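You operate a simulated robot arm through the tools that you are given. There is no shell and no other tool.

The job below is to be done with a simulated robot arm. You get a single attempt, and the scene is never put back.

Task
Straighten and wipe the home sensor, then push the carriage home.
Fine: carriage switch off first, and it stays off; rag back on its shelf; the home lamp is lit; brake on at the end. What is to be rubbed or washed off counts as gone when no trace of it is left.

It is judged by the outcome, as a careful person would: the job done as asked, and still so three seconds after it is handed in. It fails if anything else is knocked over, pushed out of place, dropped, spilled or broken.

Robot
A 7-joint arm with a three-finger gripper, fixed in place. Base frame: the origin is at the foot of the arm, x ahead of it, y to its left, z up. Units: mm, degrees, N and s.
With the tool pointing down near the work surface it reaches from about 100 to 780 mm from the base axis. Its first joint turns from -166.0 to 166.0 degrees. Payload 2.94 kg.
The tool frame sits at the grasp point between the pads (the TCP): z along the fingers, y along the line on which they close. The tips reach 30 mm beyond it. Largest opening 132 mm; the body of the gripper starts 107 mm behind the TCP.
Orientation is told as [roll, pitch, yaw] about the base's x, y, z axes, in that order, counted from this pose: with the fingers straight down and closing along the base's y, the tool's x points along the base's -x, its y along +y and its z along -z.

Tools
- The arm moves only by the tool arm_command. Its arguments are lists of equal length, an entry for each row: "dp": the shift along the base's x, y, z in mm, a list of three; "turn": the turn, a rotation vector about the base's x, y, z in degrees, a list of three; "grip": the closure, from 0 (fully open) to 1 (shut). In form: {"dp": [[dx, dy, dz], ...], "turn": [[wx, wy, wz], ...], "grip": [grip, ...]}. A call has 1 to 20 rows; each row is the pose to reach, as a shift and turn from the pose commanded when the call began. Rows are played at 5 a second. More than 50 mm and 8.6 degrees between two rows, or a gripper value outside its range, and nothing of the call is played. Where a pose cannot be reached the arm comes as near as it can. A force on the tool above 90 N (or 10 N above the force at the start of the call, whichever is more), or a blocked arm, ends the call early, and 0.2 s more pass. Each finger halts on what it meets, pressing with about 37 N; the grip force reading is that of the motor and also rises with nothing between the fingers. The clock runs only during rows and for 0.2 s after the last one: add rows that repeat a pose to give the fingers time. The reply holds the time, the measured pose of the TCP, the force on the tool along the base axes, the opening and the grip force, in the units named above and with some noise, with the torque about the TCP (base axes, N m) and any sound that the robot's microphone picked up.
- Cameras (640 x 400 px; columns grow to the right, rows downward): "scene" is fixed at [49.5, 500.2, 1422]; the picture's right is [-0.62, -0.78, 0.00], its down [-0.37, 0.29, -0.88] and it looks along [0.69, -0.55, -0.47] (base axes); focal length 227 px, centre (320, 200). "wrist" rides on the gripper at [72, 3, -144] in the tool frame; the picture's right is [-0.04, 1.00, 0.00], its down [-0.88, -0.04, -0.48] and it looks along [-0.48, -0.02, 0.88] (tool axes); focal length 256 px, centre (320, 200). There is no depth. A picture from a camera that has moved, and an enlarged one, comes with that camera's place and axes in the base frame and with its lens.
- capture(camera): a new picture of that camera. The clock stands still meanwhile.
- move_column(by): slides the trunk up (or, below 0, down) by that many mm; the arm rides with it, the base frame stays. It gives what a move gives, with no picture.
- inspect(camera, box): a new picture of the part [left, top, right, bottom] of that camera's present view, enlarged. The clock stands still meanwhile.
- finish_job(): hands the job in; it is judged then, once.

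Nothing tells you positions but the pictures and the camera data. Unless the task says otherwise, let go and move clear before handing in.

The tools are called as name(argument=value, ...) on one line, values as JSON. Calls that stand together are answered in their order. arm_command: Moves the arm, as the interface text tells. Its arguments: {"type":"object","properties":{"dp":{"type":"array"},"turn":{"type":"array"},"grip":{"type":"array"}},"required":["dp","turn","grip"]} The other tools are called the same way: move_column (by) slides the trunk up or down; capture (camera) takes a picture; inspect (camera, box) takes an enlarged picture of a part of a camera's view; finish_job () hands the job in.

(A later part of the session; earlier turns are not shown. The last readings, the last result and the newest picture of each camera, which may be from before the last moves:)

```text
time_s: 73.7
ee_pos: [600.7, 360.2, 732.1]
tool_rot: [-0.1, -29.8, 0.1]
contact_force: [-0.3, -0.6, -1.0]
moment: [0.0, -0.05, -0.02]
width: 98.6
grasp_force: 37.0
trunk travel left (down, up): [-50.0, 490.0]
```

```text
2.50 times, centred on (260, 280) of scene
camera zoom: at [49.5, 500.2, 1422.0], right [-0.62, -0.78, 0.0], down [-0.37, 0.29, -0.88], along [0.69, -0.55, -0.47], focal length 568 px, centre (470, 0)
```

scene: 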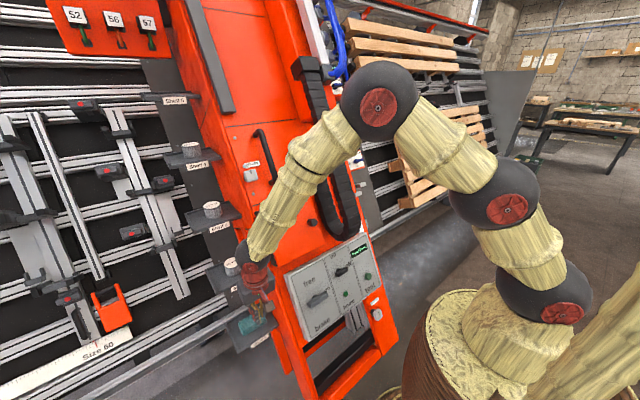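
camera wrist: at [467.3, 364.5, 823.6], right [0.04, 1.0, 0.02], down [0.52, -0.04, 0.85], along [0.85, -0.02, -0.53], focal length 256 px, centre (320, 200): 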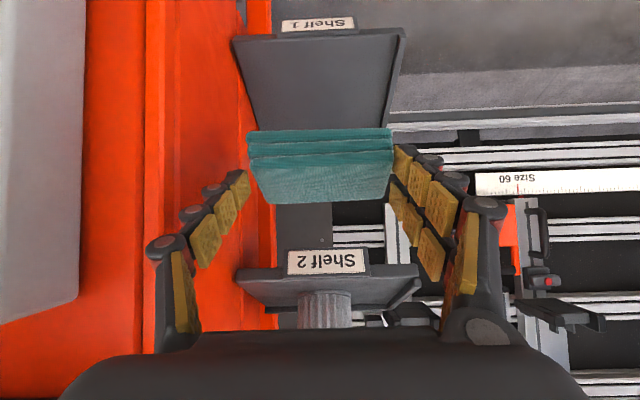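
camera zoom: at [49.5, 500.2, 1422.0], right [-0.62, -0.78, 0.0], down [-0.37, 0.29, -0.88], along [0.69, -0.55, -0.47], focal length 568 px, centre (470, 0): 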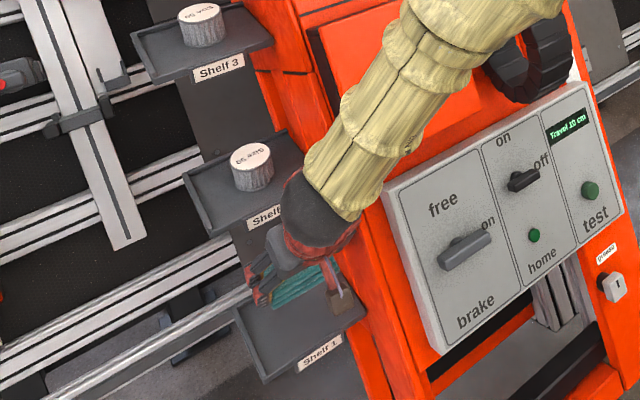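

The rag is securely held. I'll retreat from the shelves, carry it across in front of the panel with clearance, and then set the wiping orientation on the -y side.

arm_command(dp=[[-36, 0, 22], [-72, 0, 44], [-108, -5, 66], [-144, -15, 88], [-175, -35, 105], [-180, -70, 109], [-180, -110, 109], [-180, -150, 109], [-180, -190, 109], [-180, -230, 109], [-180, -230, 109]], turn=[[0, 0, 0], [0, 0, 0], [0, 0, 0], [0, 0, 0], [0, 0, 0], [0, 0, 0], [0, 0, 0], [0, 0, 0], [0, 0, 0], [0, 0, 0], [0, 0, 0]], grip=[0.4, 0.4, 0.4, 0.4, 0.4, 0.4, 0.4, 0.4, 0.4, 0.4, 0.4])

capture(camera="scene")

```text
time_s: 76.1
ee_pos: [419.7, 126.8, 841.1]
tool_rot: [-0.1, -29.9, 0.2]
contact_force: [0.3, -0.9, -0.4]
moment: [0.02, 0.01, 0.03]
width: 98.6
grasp_force: 37.0
trunk travel left (down, up): [-50.0, 490.0]
```

```text
taken
```

scene: 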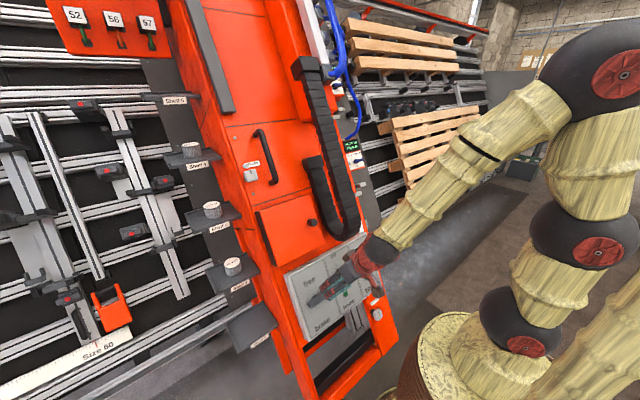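

arm_command(dp=[[0, -45, 0], [0, -90, 0], [0, -135, 0], [0, -180, 0], [0, -225, 0], [0, -270, 0], [0, -315, 0], [0, -360, 0], [0, -405, 0], [0, -450, 0], [0, -480, 0], [0, -480, 0]], turn=[[0, 0, 0], [0, 0, 0], [0, 0, 0], [0, 0, 0], [0, 0, 0], [0, 0, 0], [0, 0, 0], [0, 0, 0], [0, 0, 0], [0, 0, 0], [0, 0, 0], [0, 0, 0]], grip=[0.4, 0.4, 0.4, 0.4, 0.4, 0.4, 0.4, 0.4, 0.4, 0.4, 0.4, 0.4])

capture(camera="wrist")

```text
time_s: 78.7
ee_pos: [420.1, -349.6, 840.5]
tool_rot: [0.0, -30.0, 0.0]
contact_force: [0.7, -0.3, -0.3]
moment: [0.05, 0.03, -0.03]
width: 99.0
grasp_force: 37.1
trunk travel left (down, up): [-50.0, 490.0]
```

```text
taken
camera wrist: at [287.3, -346.4, 930.5], right [0.04, 1.0, 0.02], down [0.53, -0.04, 0.85], along [0.85, -0.02, -0.53], focal length 256 px, centre (320, 200)
```

wrist: 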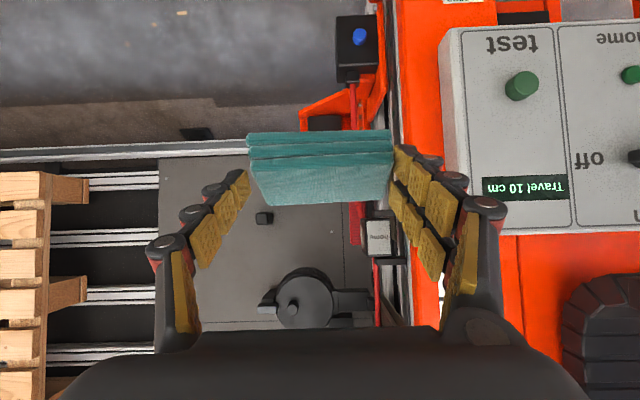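

The rag is on the -y side now. I'll pitch and roll the tool stepwise, well clear, so the rag's long edge lies along the rail and its end face looks at the lens.

arm_command(dp=[[3, -15, 5], [6, -30, 10], [10, -45, 15], [10, -60, 20], [10, -60, 20]], turn=[[0, -7.5, 0], [0, -15, 0], [0, -22.5, 0], [0, -30, 0], [0, -30, 0]], grip=[0.4, 0.4, 0.4, 0.4, 0.4])

arm_command(dp=[[0, 0, 0], [0, 0, 0], [0, 0, 0], [0, 0, 0], [0, 0, 0], [0, 0, 0], [0, 0, 0], [0, 0, 0], [0, 0, 0], [0, 0, 0], [0, 0, 0], [0, 0, 0]], turn=[[-7.08, 0, 4.09], [-14.17, 0, 8.18], [-21.25, 0, 12.27], [-28.34, 0, 16.36], [-35.42, 0, 20.45], [-42.5, 0, 24.54], [-49.6, 0, 28.63], [-56.67, 0, 32.72], [-63.76, 0, 36.8], [-70.84, 0, 40.9], [-77.9, 0, 45], [-77.9, 0, 45]], grip=[0.4, 0.4, 0.4, 0.4, 0.4, 0.4, 0.4, 0.4, 0.4, 0.4, 0.4, 0.4])

capture(camera="wrist")

capture(camera="scene")

```text
time_s: 79.9
ee_pos: [430.0, -410.5, 861.9]
tool_rot: [-0.4, -59.9, 0.1]
contact_force: [-0.3, 0.4, -0.8]
moment: [0.0, 0.0, 0.0]
width: 98.8
grasp_force: 36.8
trunk travel left (down, up): [-50.0, 490.0]
```

```text
time_s: 82.7
ee_pos: [495.4, -420.5, 916.5]
tool_rot: [-49.1, -8.4, 84.5]
contact_force: [-0.5, 0.4, -0.2]
moment: [-0.03, 0.04, -0.01]
width: 98.9
grasp_force: 37.3
out of reach, approached as far as the arm can: row 7, 8, 9, 10, 11, 12
trunk travel left (down, up): [-50.0, 490.0]
stopped in row 12: the arm was blocked; the commanded pose is now the measured one
```

```text
taken
camera wrist: at [377.0, -493.4, 997.8], right [-0.64, 0.22, -0.74], down [-0.25, 0.85, 0.47], along [0.73, 0.48, -0.48], focal length 256 px, centre (320, 200)
```

wrist: 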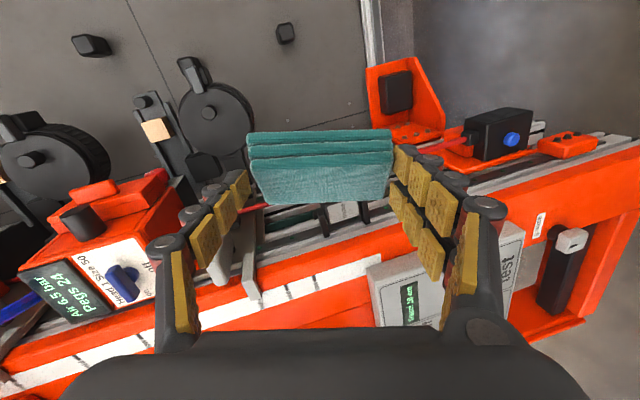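

```text
taken
```

scene: 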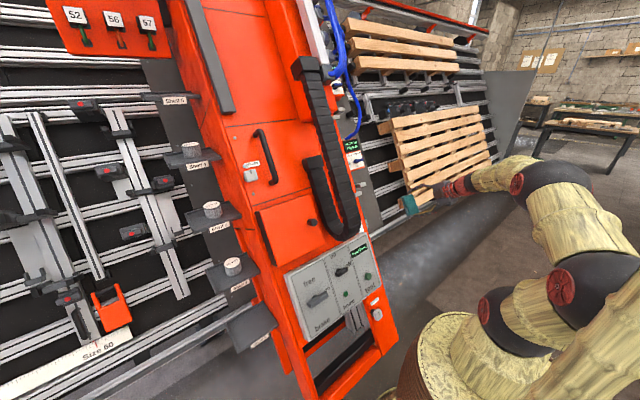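

The arm ran into a joint limit on that roll direction with no contact, and the rag is still held. The opposite roll (camera side toward the tower) suits this posture better, so I'll unwind and roll the other way.

arm_command(dp=[[-5, 3, -5], [-10, 6, -10], [-15, 9, -15], [-20, 12, -20], [-25, 15, -25], [-30, 18, -30], [-35, 21, -35], [-40, 24, -40], [-48, 27, -44], [-55, 30, -46], [-55, 30, -46]], turn=[[6.5, -0.79, -4.68], [13, -1.58, -9.36], [19.5, -2.37, -14.04], [26, -3.16, -18.7], [32.5, -3.95, -23.4], [39, -4.74, -28.1], [45.5, -5.53, -32.8], [52, -6.3, -37.4], [58.5, -7.1, -42.1], [65, -7.9, -46.8], [65, -7.9, -46.8]], grip=[0.4, 0.4, 0.4, 0.4, 0.4, 0.4, 0.4, 0.4, 0.4, 0.4, 0.4])

capture(camera="wrist")

```text
time_s: 85.1
ee_pos: [440.1, -391.0, 872.3]
tool_rot: [-0.3, -60.3, 0.1]
contact_force: [0.4, -0.2, 0.1]
moment: [-0.01, 0.03, 0.0]
width: 98.7
grasp_force: 37.3
trunk travel left (down, up): [-50.0, 490.0]
```

```text
taken
camera wrist: at [280.4, -386.7, 883.4], right [0.02, 1.0, 0.04], down [0.02, -0.04, 1.0], along [1.0, -0.02, -0.02], focal length 256 px, centre (320, 200)
```

wrist: 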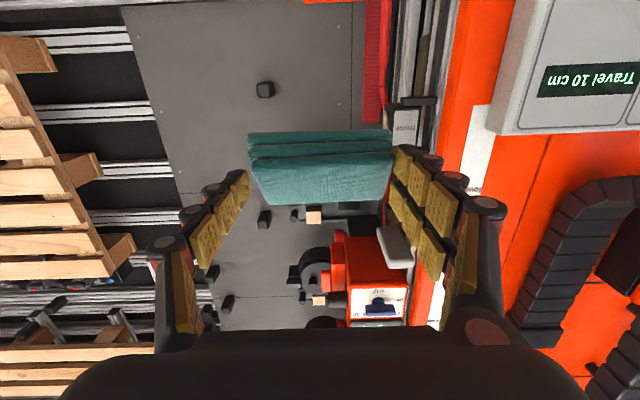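

arm_command(dp=[[0, 0, 0], [0, 0, 0], [0, 0, 0], [0, 0, 0], [0, 0, 0], [0, 0, 0], [0, 0, 0], [0, 0, 0], [0, 0, 0], [0, 0, 0], [0, 0, 0], [0, 0, 0]], turn=[[7.08, 0, -4.09], [14.17, 0, -8.18], [21.25, 0, -12.27], [28.34, 0, -16.36], [35.42, 0, -20.45], [42.5, 0, -24.54], [49.6, 0, -28.63], [56.67, 0, -32.72], [63.76, 0, -36.8], [70.84, 0, -40.9], [77.9, 0, -45], [77.9, 0, -45]], grip=[0.4, 0.4, 0.4, 0.4, 0.4, 0.4, 0.4, 0.4, 0.4, 0.4, 0.4, 0.4])

capture(camera="wrist")

capture(camera="scene")

```text
time_s: 87.7
ee_pos: [441.5, -390.0, 873.1]
tool_rot: [59.9, -0.2, -90.2]
contact_force: [0.0, 0.4, -1.0]
moment: [0.04, -0.02, -0.03]
width: 98.6
grasp_force: 36.8
trunk travel left (down, up): [-50.0, 490.0]
```

```text
taken
camera wrist: at [318.6, -316.3, 949.1], right [0.5, -0.04, 0.86], down [-0.43, -0.88, 0.21], along [0.75, -0.48, -0.46], focal length 256 px, centre (320, 200)
```

wrist: 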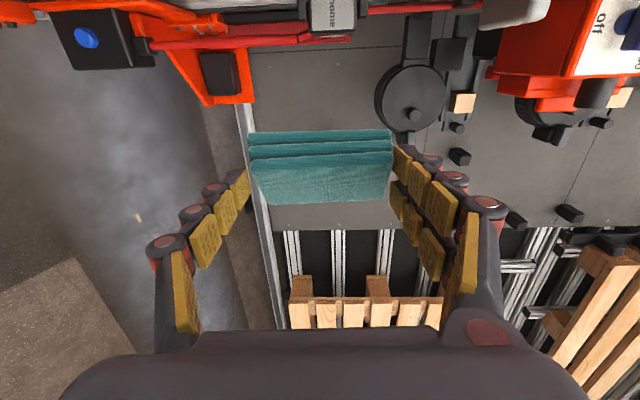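

```text
taken
```

scene: 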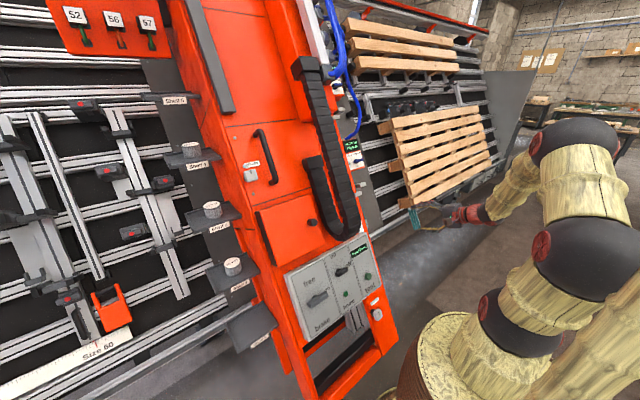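

The roll works this way: the rag's long axis now lies along the rail and its layered end faces the sensor. I'll line up with the sensor (u≈1000) and go in beside it, well off the lens at y≈-390.

arm_command(dp=[[25, 0, -1], [50, 0, -1.5], [87, 0, -23], [125, 0, -45], [162, 0, -66], [200, 0, -88], [200, 0, -88]], turn=[[0, 0, 0], [0, 0, 0], [0, 0, 0], [0, 0, 0], [0, 0, 0], [0, 0, 0], [0, 0, 0]], grip=[0.4, 0.4, 0.4, 0.4, 0.4, 0.4, 0.4])

capture(camera="wrist")

inspect(camera="wrist", box=[220, 0, 420, 160])

```text
time_s: 89.3
ee_pos: [642.8, -389.8, 783.7]
tool_rot: [60.0, -0.3, -90.2]
contact_force: [-0.4, -0.7, -0.5]
moment: [-0.04, 0.0, 0.04]
width: 98.8
grasp_force: 37.0
trunk travel left (down, up): [-50.0, 490.0]
```

```text
taken
camera wrist: at [521.3, -316.6, 859.8], right [0.5, -0.04, 0.86], down [-0.43, -0.88, 0.21], along [0.75, -0.48, -0.46], focal length 256 px, centre (320, 200)
```

wrist: 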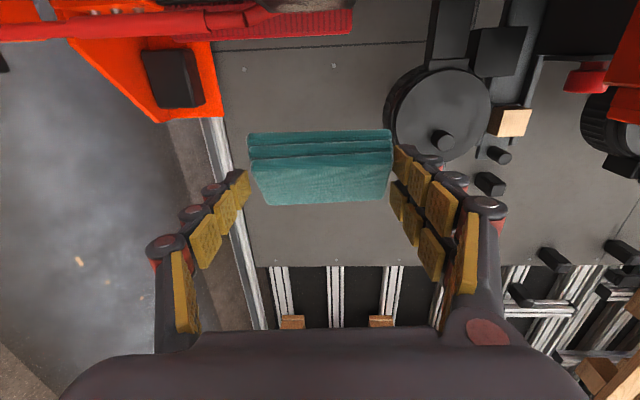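

```text
2.50 times, centred on (320, 80) of wrist
camera zoom: at [521.3, -316.6, 859.8], right [0.5, -0.04, 0.86], down [-0.43, -0.88, 0.21], along [0.75, -0.48, -0.46], focal length 640 px, centre (320, 500)
```

zoom: 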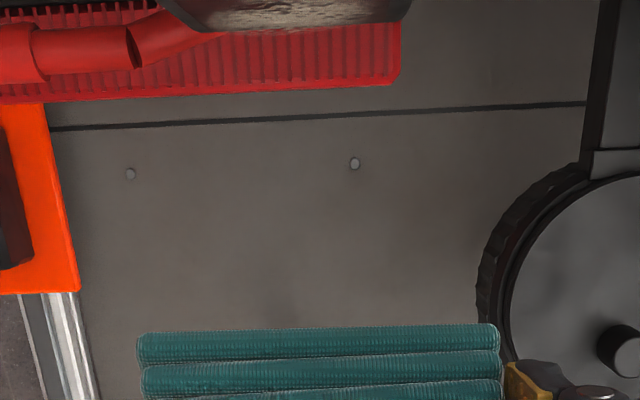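

arm_command(dp=[[0, 20, 0], [0, 40, 0], [0, 58, 0], [0, 58, 0]], turn=[[0, 0, 0], [0, 0, 0], [0, 0, 0], [0, 0, 0]], grip=[0.4, 0.4, 0.4, 0.4])

capture(camera="wrist")

inspect(camera="wrist", box=[220, 0, 420, 160])

```text
time_s: 90.3
ee_pos: [639.6, -331.2, 783.5]
tool_rot: [60.0, -0.2, -90.0]
contact_force: [0.1, 0.7, -0.6]
moment: [-0.02, 0.02, -0.04]
width: 98.7
grasp_force: 37.1
trunk travel left (down, up): [-50.0, 490.0]
```

```text
taken
camera wrist: at [518.1, -257.6, 859.8], right [0.5, -0.04, 0.86], down [-0.43, -0.88, 0.21], along [0.75, -0.48, -0.46], focal length 256 px, centre (320, 200)
```

wrist: 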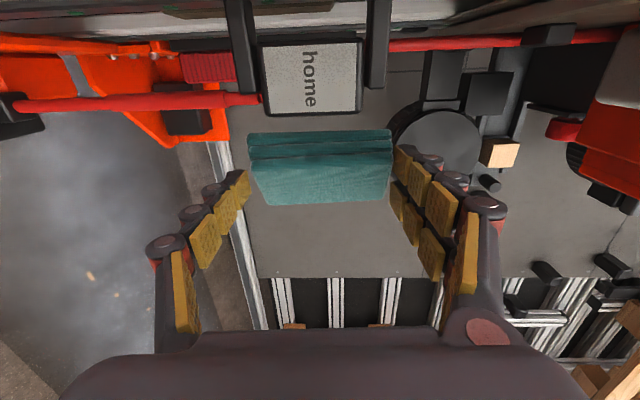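

```text
2.50 times, centred on (320, 80) of wrist
camera zoom: at [518.1, -257.6, 859.8], right [0.5, -0.04, 0.86], down [-0.43, -0.88, 0.21], along [0.75, -0.48, -0.46], focal length 640 px, centre (320, 500)
```

zoom: 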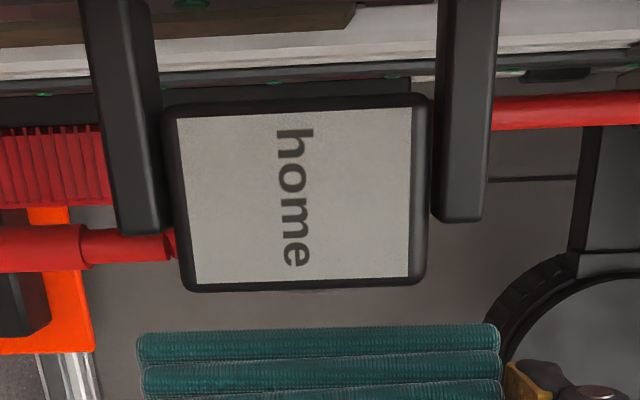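

I have a clear view: the sensor looks square with its ears, and the rag's edge is about 15 mm from the lens. I'll ease in until light contact.

arm_command(dp=[[0, 5, 0], [0, 10, 0], [0, 12, 0], [0, 12, 0]], turn=[[0, 0, 0], [0, 0, 0], [0, 0, 0], [0, 0, 0]], grip=[0.4, 0.4, 0.4, 0.4])

inspect(camera="wrist", box=[220, 0, 420, 160])

```text
time_s: 91.3
ee_pos: [640.4, -319.7, 785.0]
tool_rot: [59.8, -0.3, -90.0]
contact_force: [-0.7, -2.4, -0.4]
moment: [0.02, -0.03, -0.07]
width: 98.9
grasp_force: 37.6
trunk travel left (down, up): [-50.0, 490.0]
```

```text
2.50 times, centred on (320, 80) of wrist
camera zoom: at [519.1, -246.8, 860.7], right [0.5, -0.04, 0.86], down [-0.43, -0.88, 0.21], along [0.75, -0.48, -0.46], focal length 640 px, centre (320, 500)
```

zoom: 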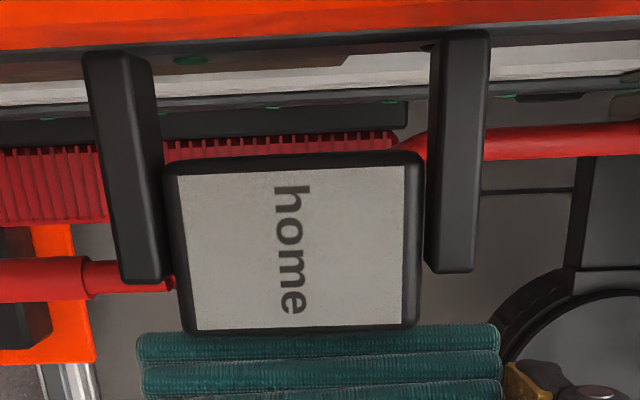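

arm_command(dp=[[0, 0.7, 0], [0, 1.4, 0], [0, 1.4, 0]], turn=[[0, 0, 0], [0, 0, 0], [0, 0, 0]], grip=[0.4, 0.4, 0.4])

```text
time_s: 92.1
ee_pos: [640.8, -319.3, 784.0]
tool_rot: [60.0, -0.3, -90.3]
contact_force: [2.2, -10.1, 0.1]
moment: [0.07, 0.06, -0.52]
width: 98.6
grasp_force: 37.2
trunk travel left (down, up): [-50.0, 490.0]
```

Light contact (about 10 N) at the upper end of the lens. I'll trim the rag angle by about a degree so it lies flatter, and check.

arm_command(dp=[[0, 0, 0], [0, 0, 0], [0, 0, 0]], turn=[[0.43, 0, -0.25], [0.87, 0, -0.5], [0.87, 0, -0.5]], grip=[0.4, 0.4, 0.4])

```text
time_s: 92.9
ee_pos: [640.8, -318.9, 784.4]
tool_rot: [59.9, 0.6, -90.7]
contact_force: [0.4, -19.0, -3.9]
moment: [-0.96, 0.05, -0.2]
width: 98.7
grasp_force: 37.6
trunk travel left (down, up): [-50.0, 490.0]
```

arm_command(dp=[[0, -0.6, 0], [0, -0.6, 0], [0, -0.6, 0]], turn=[[-0.39, 0, 0.225], [-0.39, 0, 0.225], [-0.39, 0, 0.225]], grip=[0.4, 0.4, 0.4])

```text
time_s: 93.7
ee_pos: [641.1, -319.7, 784.9]
tool_rot: [59.9, 0.1, -90.4]
contact_force: [1.2, -16.4, -0.3]
moment: [-0.73, -0.09, -0.24]
width: 98.9
grasp_force: 36.8
trunk travel left (down, up): [-50.0, 490.0]
```

arm_command(dp=[[0, -0.8, 0], [0, -0.8, 0], [0, -0.8, 0]], turn=[[-0.22, 0, 0.125], [-0.22, 0, 0.125], [-0.22, 0, 0.125]], grip=[0.4, 0.4, 0.4])

```text
time_s: 94.5
ee_pos: [640.9, -319.2, 784.9]
tool_rot: [59.9, 0.1, -90.3]
contact_force: [1.5, -9.3, 0.5]
moment: [0.07, -0.04, -0.48]
width: 98.7
grasp_force: 36.6
trunk travel left (down, up): [-50.0, 490.0]
```

Contact is now nearly flat at about 9 N. I'll sweep slowly inward across the lens and back, easing pressure at the far end.

arm_command(dp=[[5.2, 0, -3], [10.4, 0, -6], [15.6, -0.2, -9], [20.8, -0.3, -12], [26, -0.4, -15], [31.2, -0.5, -18], [36.4, -0.6, -21], [40, -0.6, -23]], turn=[[0, 0, 0], [0, 0, 0], [0, 0, 0], [0, 0, 0], [0, 0, 0], [0, 0, 0], [0, 0, 0], [0, 0, 0]], grip=[0.4, 0.4, 0.4, 0.4, 0.4, 0.4, 0.4, 0.4])

inspect(camera="wrist", box=[220, 0, 420, 160])

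```text
time_s: 96.3
ee_pos: [680.1, -319.9, 762.3]
tool_rot: [59.9, 0.0, -90.3]
contact_force: [-0.2, -0.1, -0.5]
moment: [0.0, 0.02, -0.01]
width: 98.8
grasp_force: 36.7
trunk travel left (down, up): [-50.0, 490.0]
```

```text
2.50 times, centred on (320, 80) of wrist
camera zoom: at [558.7, -245.8, 838.5], right [0.5, -0.05, 0.86], down [-0.43, -0.88, 0.21], along [0.75, -0.48, -0.46], focal length 640 px, centre (320, 500)
```

zoom: 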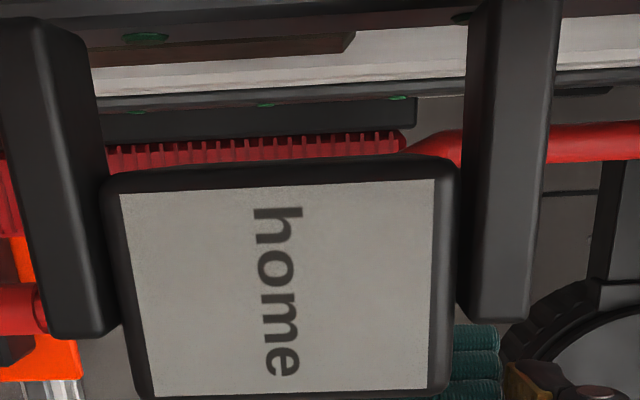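

arm_command(dp=[[-5.2, 0.2, 3], [-10.4, 0.3, 6], [-15.6, 0.4, 9]], turn=[[0, 0, 0], [0, 0, 0], [0, 0, 0]], grip=[0.4, 0.4, 0.4])

arm_command(dp=[[-5.2, 0.1, 3], [-10.4, 0.1, 6], [-15.6, 0.2, 9]], turn=[[0, 0, 0], [0, 0, 0], [0, 0, 0]], grip=[0.4, 0.4, 0.4])

```text
time_s: 97.1
ee_pos: [665.1, -320.0, 772.1]
tool_rot: [59.9, 0.0, -90.4]
contact_force: [0.1, -0.2, -0.5]
moment: [-0.01, 0.05, -0.01]
width: 98.6
grasp_force: 36.6
trunk travel left (down, up): [-50.0, 490.0]
```

```text
time_s: 97.9
ee_pos: [647.8, -319.5, 780.4]
tool_rot: [60.0, 0.0, -90.3]
contact_force: [-0.4, -0.7, -0.2]
moment: [0.0, -0.04, 0.03]
width: 98.8
grasp_force: 36.9
trunk travel left (down, up): [-50.0, 490.0]
```

Contact was lost partway, so I'll feel for the lens plane at its middle with small +y steps.

arm_command(dp=[[5, 0, -3], [9.5, 0, -5.5], [9.5, 1, -5.5], [9.5, 1, -5.5]], turn=[[0, 0, 0], [0, 0, 0], [0, 0, 0], [0, 0, 0]], grip=[0.4, 0.4, 0.4, 0.4])

arm_command(dp=[[0, 1, 0], [0, 1, 0], [0, 1, 0]], turn=[[0, 0, 0], [0, 0, 0], [0, 0, 0]], grip=[0.4, 0.4, 0.4])

arm_command(dp=[[0, 1, 0], [0, 1, 0], [0, 1, 0]], turn=[[0, 0, 0], [0, 0, 0], [0, 0, 0]], grip=[0.4, 0.4, 0.4])

```text
time_s: 98.9
ee_pos: [659.3, -319.3, 774.8]
tool_rot: [59.9, -0.1, -90.3]
contact_force: [0.2, -3.8, -1.4]
moment: [0.04, 0.06, -0.17]
width: 99.0
grasp_force: 37.6
trunk travel left (down, up): [-50.0, 490.0]
```

```text
time_s: 99.7
ee_pos: [659.3, -317.2, 774.7]
tool_rot: [59.8, 0.0, -90.2]
contact_force: [1.8, -5.4, -3.6]
moment: [-0.03, 0.13, -0.31]
width: 98.5
grasp_force: 37.2
trunk travel left (down, up): [-50.0, 490.0]
```

```text
time_s: 100.5
ee_pos: [659.3, -315.5, 775.3]
tool_rot: [60.0, -0.1, -90.2]
contact_force: [0.8, -1.9, -0.9]
moment: [-0.1, -0.09, -0.06]
width: 98.8
grasp_force: 37.0
trunk travel left (down, up): [-50.0, 490.0]
```

The sensor gives way easily when pressed behind its pivot, so I must keep pressure light or re-straighten afterwards. I'll back out and inspect the lens to see what this first pass did.

arm_command(dp=[[0, -20, 0], [0, -45, 0], [0, -72, 0], [-40, -72, 23], [-80, -72, 46], [-120, -72, 69], [-160, -72, 92], [-200, -72, 110], [-200, -72, 110]], turn=[[0, 0, 0], [0, 0, 0], [0, 0, 0], [0, 0, 0], [0, 0, 0], [0, 0, 0], [0, 0, 0], [0, 0, 0], [0, 0, 0]], grip=[0.4, 0.4, 0.4, 0.4, 0.4, 0.4, 0.4, 0.4, 0.4])

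arm_command(dp=[[0, 0, 0], [0, 0, 0], [0, 0, 0], [0, 0, 0], [0, 0, 0], [0, 0, 0], [0, 0, 0], [0, 0, 0], [0, 0, 0], [0, 0, 0], [0, 0, 0], [0, 0, 0]], turn=[[-7.08, 0, 4.09], [-14.17, 0, 8.18], [-21.25, 0, 12.27], [-28.34, 0, 16.36], [-35.42, 0, 20.45], [-42.5, 0, 24.54], [-49.6, 0, 28.63], [-56.67, 0, 32.72], [-63.76, 0, 36.8], [-70.84, 0, 40.9], [-77.9, 0, 45], [-77.9, 0, 45]], grip=[0.4, 0.4, 0.4, 0.4, 0.4, 0.4, 0.4, 0.4, 0.4, 0.4, 0.4, 0.4])

```text
time_s: 102.5
ee_pos: [456.6, -389.3, 884.3]
tool_rot: [59.9, 0.0, -90.3]
contact_force: [0.3, -0.4, 0.3]
moment: [0.0, 0.03, 0.0]
width: 98.7
grasp_force: 37.1
trunk travel left (down, up): [-50.0, 490.0]
```

```text
time_s: 105.1
ee_pos: [457.6, -388.5, 885.5]
tool_rot: [0.0, -60.1, -0.1]
contact_force: [-0.3, -0.4, -0.2]
moment: [-0.01, 0.01, 0.0]
width: 98.8
grasp_force: 36.6
trunk travel left (down, up): [-50.0, 490.0]
```

arm_command(dp=[[0, -5, 0], [0, -10, 0], [5, -20, -5], [5, -30, -10], [5, -40, -15], [5, -40, -15]], turn=[[0, 7, 0], [0, 14, 0], [0, 21, 0], [0, 28, 0], [0, 35, 0], [0, 35, 0]], grip=[0.4, 0.4, 0.4, 0.4, 0.4, 0.4])

arm_command(dp=[[5, -3, -5], [10, -6, -10], [15, -9, -15], [20, -12, -20], [25, -15, -25], [30, -18, -30], [35, -20, -35], [40, -20, -40], [45, -20, -45], [45, -20, -45]], turn=[[0, 0, 8], [0, 0, 16], [0, 0, 24], [0, 0, 32], [0, 0, 40], [0, 0, 48], [0, 0, 56], [0, 0, 64], [0, 0, 72], [0, 0, 72]], grip=[0.4, 0.4, 0.4, 0.4, 0.4, 0.4, 0.4, 0.4, 0.4, 0.4])

capture(camera="wrist")

```text
time_s: 106.5
ee_pos: [462.8, -430.1, 869.8]
tool_rot: [0.0, -25.1, -0.2]
contact_force: [-0.4, -0.3, -0.9]
moment: [0.0, 0.0, 0.01]
width: 98.9
grasp_force: 37.1
trunk travel left (down, up): [-50.0, 490.0]
```

```text
time_s: 108.7
ee_pos: [508.5, -448.5, 824.9]
tool_rot: [0.0, -25.2, 71.8]
contact_force: [0.3, 0.1, -0.9]
moment: [0.04, 0.0, 0.0]
width: 98.7
grasp_force: 37.3
trunk travel left (down, up): [-50.0, 490.0]
```

```text
taken
camera wrist: at [466.5, -567.2, 925.1], right [-0.94, 0.35, 0.02], down [0.22, 0.55, 0.81], along [0.27, 0.76, -0.59], focal length 256 px, centre (320, 200)
```

wrist: 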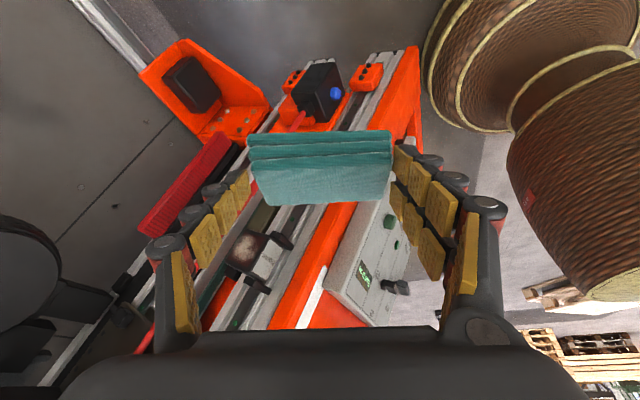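

inspect(camera="wrist", box=[210, 215, 310, 300])

inspect(camera="wrist", box=[230, 225, 280, 275])

```text
4.71 times, centred on (260, 258) of wrist
camera zoom: at [466.5, -567.2, 925.1], right [-0.94, 0.35, 0.02], down [0.22, 0.55, 0.81], along [0.27, 0.76, -0.59], focal length 1205 px, centre (602, -71)
```

zoom: 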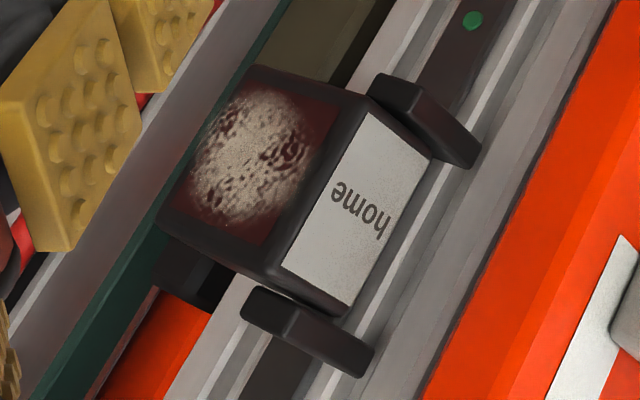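

```text
8.00 times, centred on (255, 250) of wrist
camera zoom: at [466.5, -567.2, 925.1], right [-0.94, 0.35, 0.02], down [0.22, 0.55, 0.81], along [0.27, 0.76, -0.59], focal length 2048 px, centre (840, -200)
```

zoom: 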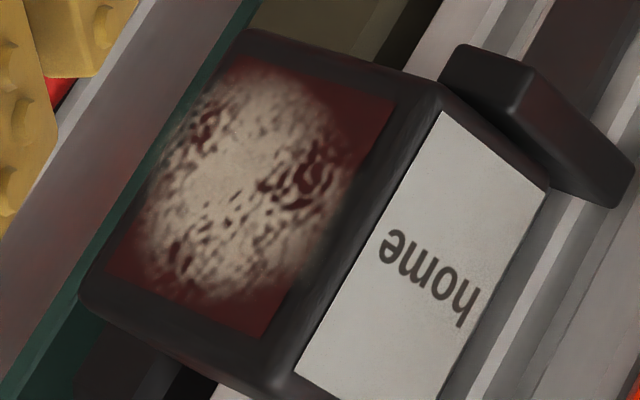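

The dirt patch is untouched, because the rag only met the frame near the pivot. The sensor swivels under light pressure, so I'll let it swing back against its stop, rub the lens firmly there, and afterwards straighten it again. Returning to the wiping orientation.

arm_command(dp=[[-5, 3, 5], [-10, 6, 10], [-15, 9, 15], [-20, 12, 20], [-25, 15, 25], [-30, 18, 30], [-35, 20, 35], [-40, 20, 40], [-45, 20, 45], [-45, 20, 45]], turn=[[0, 0, -8], [0, 0, -16], [0, 0, -24], [0, 0, -32], [0, 0, -40], [0, 0, -48], [0, 0, -56], [0, 0, -64], [0, 0, -72], [0, 0, -72]], grip=[0.4, 0.4, 0.4, 0.4, 0.4, 0.4, 0.4, 0.4, 0.4, 0.4])

arm_command(dp=[[0, 5, 0], [0, 10, 0], [-5, 20, 5], [-5, 30, 10], [-5, 40, 15], [-5, 40, 15]], turn=[[0, -7, 0], [0, -14, 0], [0, -21, 0], [0, -28, 0], [0, -35, 0], [0, -35, 0]], grip=[0.4, 0.4, 0.4, 0.4, 0.4, 0.4])

arm_command(dp=[[0, 0, 0], [0, 0, 0], [0, 0, 0], [0, 0, 0], [0, 0, 0], [0, 0, 0], [0, 0, 0], [0, 0, 0], [0, 0, 0], [0, 0, 0], [0, 0, 0], [0, 0, 0]], turn=[[7.08, 0, -4.09], [14.17, 0, -8.18], [21.25, 0, -12.27], [28.34, 0, -16.36], [35.42, 0, -20.45], [42.5, 0, -24.54], [49.6, 0, -28.63], [56.67, 0, -32.72], [63.76, 0, -36.8], [70.84, 0, -40.9], [77.9, 0, -45], [77.9, 0, -45]], grip=[0.4, 0.4, 0.4, 0.4, 0.4, 0.4, 0.4, 0.4, 0.4, 0.4, 0.4, 0.4])

```text
time_s: 110.9
ee_pos: [462.4, -429.5, 869.8]
tool_rot: [0.1, -25.3, -0.2]
contact_force: [0.2, 0.5, -0.5]
moment: [0.02, -0.03, 0.0]
width: 99.0
grasp_force: 37.2
trunk travel left (down, up): [-50.0, 490.0]
```

```text
time_s: 112.3
ee_pos: [458.5, -388.2, 885.2]
tool_rot: [0.1, -60.3, -0.3]
contact_force: [-0.1, 0.4, -0.4]
moment: [-0.01, 0.03, 0.01]
width: 98.6
grasp_force: 36.8
trunk travel left (down, up): [-50.0, 490.0]
```

```text
time_s: 114.9
ee_pos: [459.3, -388.2, 884.0]
tool_rot: [59.9, 0.1, -90.3]
contact_force: [0.2, 0.6, -0.8]
moment: [0.02, 0.03, 0.02]
width: 98.6
grasp_force: 37.0
trunk travel left (down, up): [-50.0, 490.0]
```

arm_command(dp=[[40, 0, -22], [80, 0, -44], [120, 0, -66], [160, 0, -88], [200, 0, -110], [212, 0, -117], [212, 20, -117], [212, 40, -117], [212, 60, -117], [212, 60, -117]], turn=[[0, 0, 0], [0, 0, 0], [0, 0, 0], [0, 0, 0], [0, 0, 0], [0, 0, 0], [0, 0, 0], [0, 0, 0], [0, 0, 0], [0, 0, 0]], grip=[0.4, 0.4, 0.4, 0.4, 0.4, 0.4, 0.4, 0.4, 0.4, 0.4])

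inspect(camera="wrist", box=[200, 0, 440, 190])

```text
time_s: 117.1
ee_pos: [670.8, -328.2, 767.8]
tool_rot: [59.9, 0.0, -90.3]
contact_force: [-0.4, -0.1, -0.4]
moment: [-0.05, 0.01, -0.03]
width: 98.9
grasp_force: 37.1
trunk travel left (down, up): [-50.0, 490.0]
```

```text
2.11 times, centred on (320, 95) of wrist
camera zoom: at [548.4, -255.0, 844.4], right [0.5, -0.05, 0.86], down [-0.43, -0.88, 0.21], along [0.75, -0.48, -0.46], focal length 539 px, centre (320, 421)
```

zoom: 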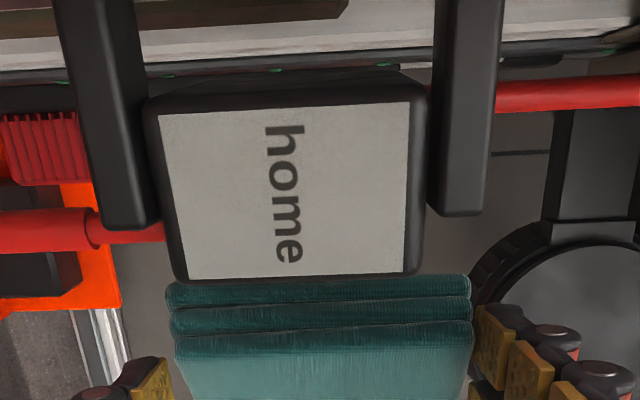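

arm_command(dp=[[0, 5, 0], [0, 10, 0], [0, 14, 0], [0, 14, 0]], turn=[[0, 0, 0], [0, 0, 0], [0, 0, 0], [0, 0, 0]], grip=[0.4, 0.4, 0.4, 0.4])

arm_command(dp=[[0, 2, 0], [0, 4, 0], [0, 4, 0]], turn=[[0, 0, 0], [0, 0, 0], [0, 0, 0]], grip=[0.4, 0.4, 0.4])

arm_command(dp=[[0, 2, 0], [0, 4, 0], [0, 4, 0]], turn=[[0, 0, 0], [0, 0, 0], [0, 0, 0]], grip=[0.4, 0.4, 0.4])

```text
time_s: 118.1
ee_pos: [669.7, -314.0, 767.3]
tool_rot: [59.8, 0.0, -90.3]
contact_force: [0.1, 0.4, -0.7]
moment: [-0.01, -0.03, 0.0]
width: 99.0
grasp_force: 37.4
trunk travel left (down, up): [-50.0, 490.0]
```

```text
time_s: 118.9
ee_pos: [669.9, -310.5, 767.2]
tool_rot: [60.0, 0.1, -90.3]
contact_force: [0.8, -1.7, -0.7]
moment: [-0.04, -0.01, -0.04]
width: 99.0
grasp_force: 37.4
trunk travel left (down, up): [-50.0, 490.0]
```

```text
time_s: 119.7
ee_pos: [669.9, -306.2, 766.7]
tool_rot: [60.0, 0.0, -90.3]
contact_force: [0.9, -0.9, -1.1]
moment: [-0.05, -0.03, -0.01]
width: 98.7
grasp_force: 36.4
trunk travel left (down, up): [-50.0, 490.0]
```

arm_command(dp=[[0, 2, 0], [0, 4, 0], [0, 4, 0]], turn=[[0, 0, 0], [0, 0, 0], [0, 0, 0]], grip=[0.4, 0.4, 0.4])

arm_command(dp=[[0, 2, 0], [0, 4, 0], [0, 4, 0]], turn=[[0, 0, 0], [0, 0, 0], [0, 0, 0]], grip=[0.4, 0.4, 0.4])

inspect(camera="wrist", box=[200, 0, 440, 190])

```text
time_s: 120.5
ee_pos: [669.9, -302.6, 768.0]
tool_rot: [59.8, -0.1, -90.2]
contact_force: [0.7, -1.0, -0.9]
moment: [-0.06, -0.05, -0.01]
width: 98.8
grasp_force: 36.8
trunk travel left (down, up): [-50.0, 490.0]
```

```text
time_s: 121.3
ee_pos: [669.5, -300.8, 767.3]
tool_rot: [59.9, 0.0, -90.5]
contact_force: [4.3, -18.4, -4.1]
moment: [-0.99, -0.16, -0.41]
width: 98.8
grasp_force: 36.8
trunk travel left (down, up): [-50.0, 490.0]
```

```text
2.11 times, centred on (320, 95) of wrist
camera zoom: at [548.5, -227.4, 844.0], right [0.5, -0.05, 0.86], down [-0.44, -0.88, 0.21], along [0.75, -0.48, -0.46], focal length 539 px, centre (320, 421)
```

zoom: 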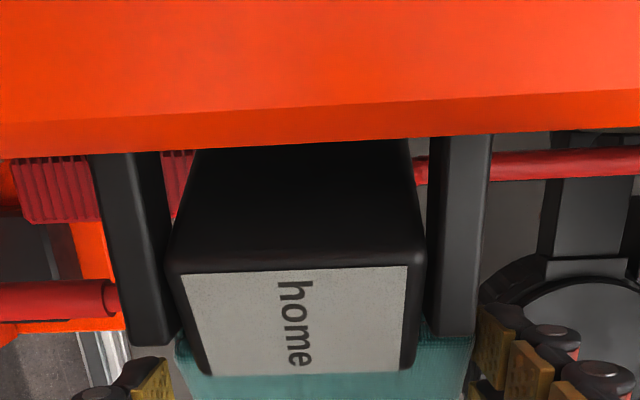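

The sensor is now against its stop (18 N), so I can rub firmly. I'll sweep the rag edge back and forth along the tilted lens.

arm_command(dp=[[2.8, 1.4, -1.6], [6, 2.9, -3.5], [9.2, 4.5, -5.3], [12.4, 6.1, -7.1], [15.5, 7.6, -9], [12.4, 6.1, -7.1], [9.2, 4.5, -5.3], [6, 2.9, -3.5], [2.8, 1.4, -1.6], [-0.4, -0.2, 0.2], [-3.6, -1.8, 2.1], [-6.8, -3.3, 3.9], [-10, -4.9, 5.8], [-13.2, -6.5, 7.6], [-10, -4.9, 5.8], [-6.8, -3.3, 3.9], [-3.6, -1.8, 2.1], [-0.4, -0.2, 0.2], [2.8, 1.4, -1.6], [6, 2.9, -3.5]], turn=[[-0.3, 0, 0.17], [-0.3, 0, 0.17], [-0.3, 0, 0.17], [-0.3, 0, 0.17], [-0.3, 0, 0.17], [-0.3, 0, 0.17], [-0.3, 0, 0.17], [-0.3, 0, 0.17], [-0.3, 0, 0.17], [-0.3, 0, 0.17], [-0.3, 0, 0.17], [-0.3, 0, 0.17], [-0.3, 0, 0.17], [-0.3, 0, 0.17], [-0.3, 0, 0.17], [-0.3, 0, 0.17], [-0.3, 0, 0.17], [-0.3, 0, 0.17], [-0.3, 0, 0.17], [-0.3, 0, 0.17]], grip=[0.4, 0.4, 0.4, 0.4, 0.4, 0.4, 0.4, 0.4, 0.4, 0.4, 0.4, 0.4, 0.4, 0.4, 0.4, 0.4, 0.4, 0.4, 0.4, 0.4])

```text
time_s: 125.5
ee_pos: [677.0, -296.4, 763.3]
tool_rot: [59.8, -0.4, -90.1]
contact_force: [2.0, -17.0, -0.7]
moment: [-0.86, -0.03, -0.29]
width: 98.6
grasp_force: 36.5
trunk travel left (down, up): [-50.0, 490.0]
```

arm_command(dp=[[-3.2, -1.6, 1.8], [-6.4, -3.1, 3.7], [-9.6, -4.7, 5.5], [-12.8, -6.3, 7.4], [-15.9, -7.8, 9.2], [-19.1, -9.4, 11], [-22.3, -10.9, 12.9], [-25.5, -12.5, 14.7], [-28.7, -14.1, 16.6], [-31.9, -15.6, 18.4], [-35.1, -17.2, 20.2], [-31.9, -15.6, 18.4], [-28.7, -14.1, 16.6], [-25.5, -12.5, 14.7], [-22.3, -10.9, 12.9], [-19.1, -9.4, 11], [-15.9, -7.8, 9.2], [-12.8, -6.3, 7.4], [-9.6, -4.7, 5.5], [-6.4, -3.1, 3.7]], turn=[[0, 0, 0], [0, 0, 0], [0, 0, 0], [0, 0, 0], [0, 0, 0], [0, 0, 0], [0, 0, 0], [0, 0, 0], [0, 0, 0], [0, 0, 0], [0, 0, 0], [0, 0, 0], [0, 0, 0], [0, 0, 0], [0, 0, 0], [0, 0, 0], [0, 0, 0], [0, 0, 0], [0, 0, 0], [0, 0, 0]], grip=[0.4, 0.4, 0.4, 0.4, 0.4, 0.4, 0.4, 0.4, 0.4, 0.4, 0.4, 0.4, 0.4, 0.4, 0.4, 0.4, 0.4, 0.4, 0.4, 0.4])

arm_command(dp=[[4, 2, -2.3], [8, 3.9, -4.6], [12, 5.9, -6.9], [15.9, 7.8, -9.2], [12, 5.9, -6.9], [8, 3.9, -4.6], [4, 2, -2.3], [0, 0, 0], [-4, -2, 2.3], [-8, -3.9, 4.6], [-12, -5.9, 6.9], [-16, -7.8, 9.2], [-20, -9.8, 11.5], [-16, -7.8, 9.2], [-12, -5.9, 6.9], [-8, -3.9, 4.6], [-4, -2, 2.3], [0, 0, 0], [4, 2, -2.3], [8, 3.9, -4.6]], turn=[[0, 0, 0], [0, 0, 0], [0, 0, 0], [0, 0, 0], [0, 0, 0], [0, 0, 0], [0, 0, 0], [0, 0, 0], [0, 0, 0], [0, 0, 0], [0, 0, 0], [0, 0, 0], [0, 0, 0], [0, 0, 0], [0, 0, 0], [0, 0, 0], [0, 0, 0], [0, 0, 0], [0, 0, 0], [0, 0, 0]], grip=[0.4, 0.4, 0.4, 0.4, 0.4, 0.4, 0.4, 0.4, 0.4, 0.4, 0.4, 0.4, 0.4, 0.4, 0.4, 0.4, 0.4, 0.4, 0.4, 0.4])

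inspect(camera="wrist", box=[200, 0, 440, 190])

```text
time_s: 129.7
ee_pos: [671.0, -299.2, 768.4]
tool_rot: [59.9, -0.3, -90.2]
contact_force: [1.2, -10.9, -0.1]
moment: [-0.26, 0.0, -0.41]
width: 98.6
grasp_force: 36.9
trunk travel left (down, up): [-50.0, 490.0]
```

```text
time_s: 133.9
ee_pos: [678.2, -294.8, 763.9]
tool_rot: [60.0, -0.2, -90.1]
contact_force: [1.6, -4.0, -0.6]
moment: [-0.06, -0.01, -0.2]
width: 98.7
grasp_force: 37.4
trunk travel left (down, up): [-50.0, 490.0]
```

```text
2.11 times, centred on (320, 95) of wrist
camera zoom: at [556.6, -221.6, 839.1], right [0.5, -0.04, 0.86], down [-0.43, -0.88, 0.21], along [0.75, -0.48, -0.46], focal length 539 px, centre (320, 421)
```

zoom: 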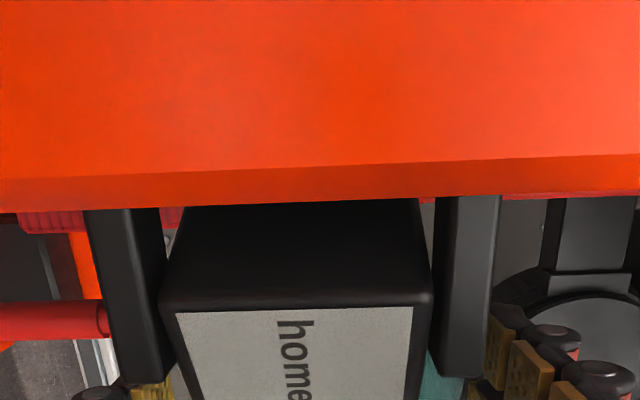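

Several passes done. I'll back out and inspect the lens again.

arm_command(dp=[[0, -20, 0], [0, -45, 0], [0, -70, 0], [0, -95, 0], [-40, -95, 23], [-80, -95, 46], [-120, -95, 69], [-160, -95, 92], [-200, -95, 110], [-218, -95, 121], [-218, -95, 121]], turn=[[0, 0, 0], [0, 0, 0], [0, 0, 0], [0, 0, 0], [0, 0, 0], [0, 0, 0], [0, 0, 0], [0, 0, 0], [0, 0, 0], [0, 0, 0], [0, 0, 0]], grip=[0.4, 0.4, 0.4, 0.4, 0.4, 0.4, 0.4, 0.4, 0.4, 0.4, 0.4])

arm_command(dp=[[0, 0, 0], [0, 0, 0], [0, 0, 0], [0, 0, 0], [0, 0, 0], [0, 0, 0], [0, 0, 0], [0, 0, 0], [0, 0, 0], [0, 0, 0], [0, 0, 0], [0, 0, 0]], turn=[[-7.08, 0, 4.09], [-14.17, 0, 8.18], [-21.25, 0, 12.27], [-28.34, 0, 16.36], [-35.42, 0, 20.45], [-42.5, 0, 24.54], [-49.6, 0, 28.63], [-56.67, 0, 32.72], [-63.76, 0, 36.8], [-70.84, 0, 40.9], [-77.9, 0, 45], [-77.9, 0, 45]], grip=[0.4, 0.4, 0.4, 0.4, 0.4, 0.4, 0.4, 0.4, 0.4, 0.4, 0.4, 0.4])

arm_command(dp=[[0, -5, 0], [0, -10, 0], [5, -20, -5], [5, -30, -10], [5, -40, -15], [5, -40, -15]], turn=[[0, 7, 0], [0, 14, 0], [0, 21, 0], [0, 28, 0], [0, 35, 0], [0, 35, 0]], grip=[0.4, 0.4, 0.4, 0.4, 0.4, 0.4])

arm_command(dp=[[5, -3, -5], [10, -6, -10], [15, -9, -15], [20, -12, -20], [25, -15, -25], [30, -18, -30], [35, -20, -35], [40, -20, -40], [45, -20, -45], [45, -20, -45]], turn=[[0, 0, 8], [0, 0, 16], [0, 0, 24], [0, 0, 32], [0, 0, 40], [0, 0, 48], [0, 0, 56], [0, 0, 64], [0, 0, 72], [0, 0, 72]], grip=[0.4, 0.4, 0.4, 0.4, 0.4, 0.4, 0.4, 0.4, 0.4, 0.4])

inspect(camera="wrist", box=[210, 215, 310, 300])

capture(camera="wrist")

```text
time_s: 136.3
ee_pos: [459.7, -391.7, 883.5]
tool_rot: [59.9, -0.2, -90.1]
contact_force: [-0.2, -0.5, -0.6]
moment: [-0.03, 0.0, 0.01]
width: 98.8
grasp_force: 37.2
trunk travel left (down, up): [-50.0, 490.0]
```

```text
time_s: 138.9
ee_pos: [460.1, -389.8, 884.9]
tool_rot: [-0.5, -60.3, 0.5]
contact_force: [-0.3, -0.2, -0.6]
moment: [-0.02, 0.03, -0.01]
width: 98.8
grasp_force: 37.1
trunk travel left (down, up): [-50.0, 490.0]
```

```text
time_s: 140.3
ee_pos: [465.0, -429.9, 867.4]
tool_rot: [-0.3, -25.2, 0.2]
contact_force: [-0.1, -0.5, -0.4]
moment: [0.04, 0.01, 0.02]
width: 98.9
grasp_force: 36.7
trunk travel left (down, up): [-50.0, 490.0]
```

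```text
time_s: 142.5
ee_pos: [511.5, -450.0, 823.4]
tool_rot: [-0.1, -25.2, 72.2]
contact_force: [0.2, 0.1, -0.8]
moment: [0.0, 0.02, 0.0]
width: 98.7
grasp_force: 37.2
trunk travel left (down, up): [-50.0, 490.0]
```

```text
4.71 times, centred on (260, 258) of wrist
camera zoom: at [470.2, -569.3, 924.3], right [-0.94, 0.34, 0.02], down [0.22, 0.55, 0.81], along [0.27, 0.76, -0.59], focal length 1205 px, centre (602, -71)
```

zoom: 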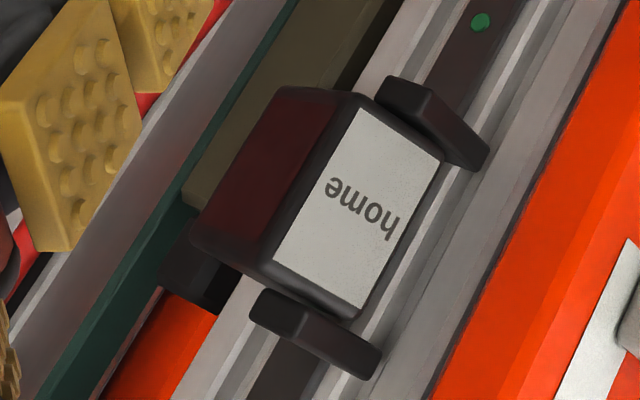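

```text
taken
camera wrist: at [470.2, -569.3, 924.3], right [-0.94, 0.34, 0.02], down [0.22, 0.55, 0.81], along [0.27, 0.76, -0.59], focal length 256 px, centre (320, 200)
```

wrist: 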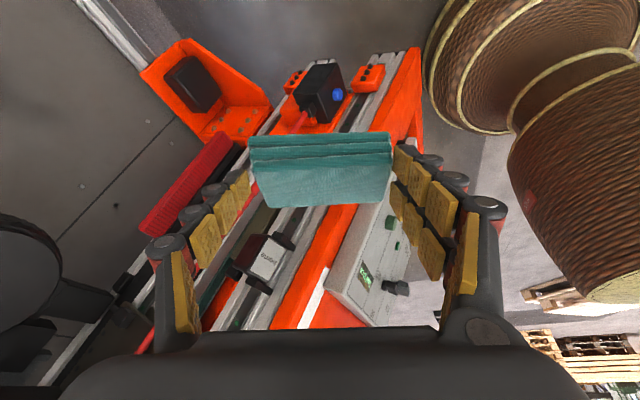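

The dirt patch looks gone. I'll zoom tightly to look for any trace.

inspect(camera="wrist", box=[230, 225, 290, 275])

inspect(camera="wrist", box=[235, 230, 270, 260])

inspect(camera="wrist", box=[230, 245, 265, 275])

```text
8.00 times, centred on (260, 250) of wrist
camera zoom: at [470.2, -569.3, 924.3], right [-0.94, 0.34, 0.02], down [0.22, 0.55, 0.81], along [0.27, 0.76, -0.59], focal length 2048 px, centre (800, -200)
```

zoom: 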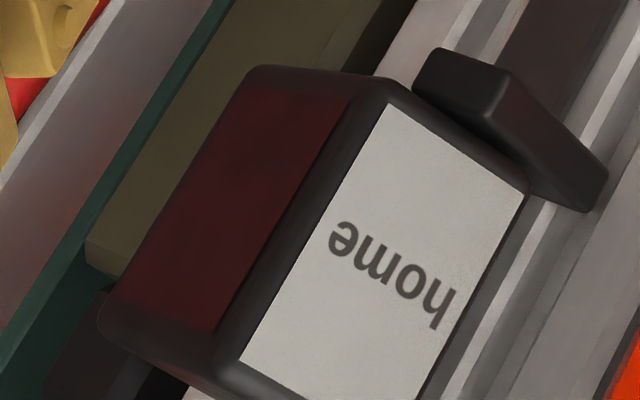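

```text
13.33 times, centred on (252, 245) of wrist
camera zoom: at [470.2, -569.3, 924.3], right [-0.94, 0.34, 0.02], down [0.22, 0.55, 0.81], along [0.27, 0.76, -0.59], focal length 3413 px, centre (1220, -400)
```

zoom: 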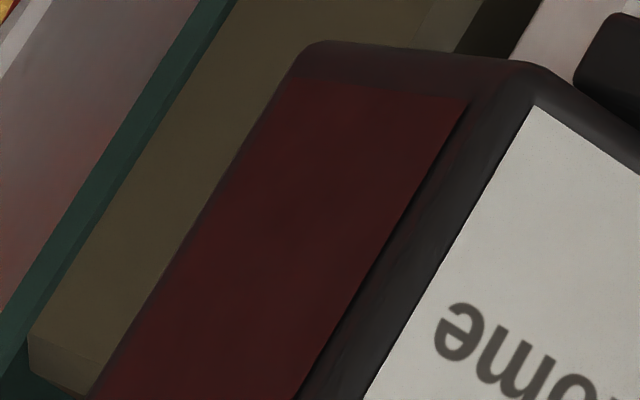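

```text
13.33 times, centred on (248, 260) of wrist
camera zoom: at [470.2, -569.3, 924.3], right [-0.94, 0.34, 0.02], down [0.22, 0.55, 0.81], along [0.27, 0.76, -0.59], focal length 3413 px, centre (1287, -600)
```

zoom: 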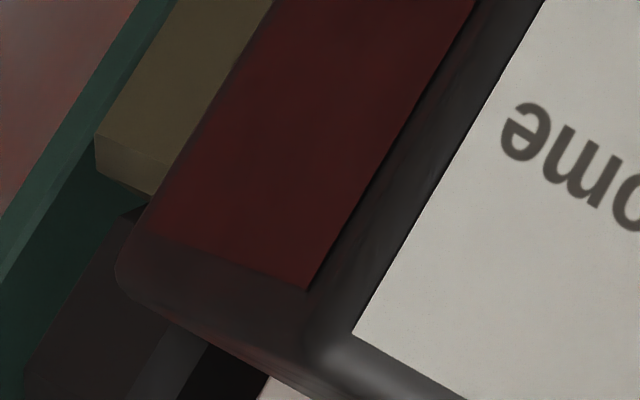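

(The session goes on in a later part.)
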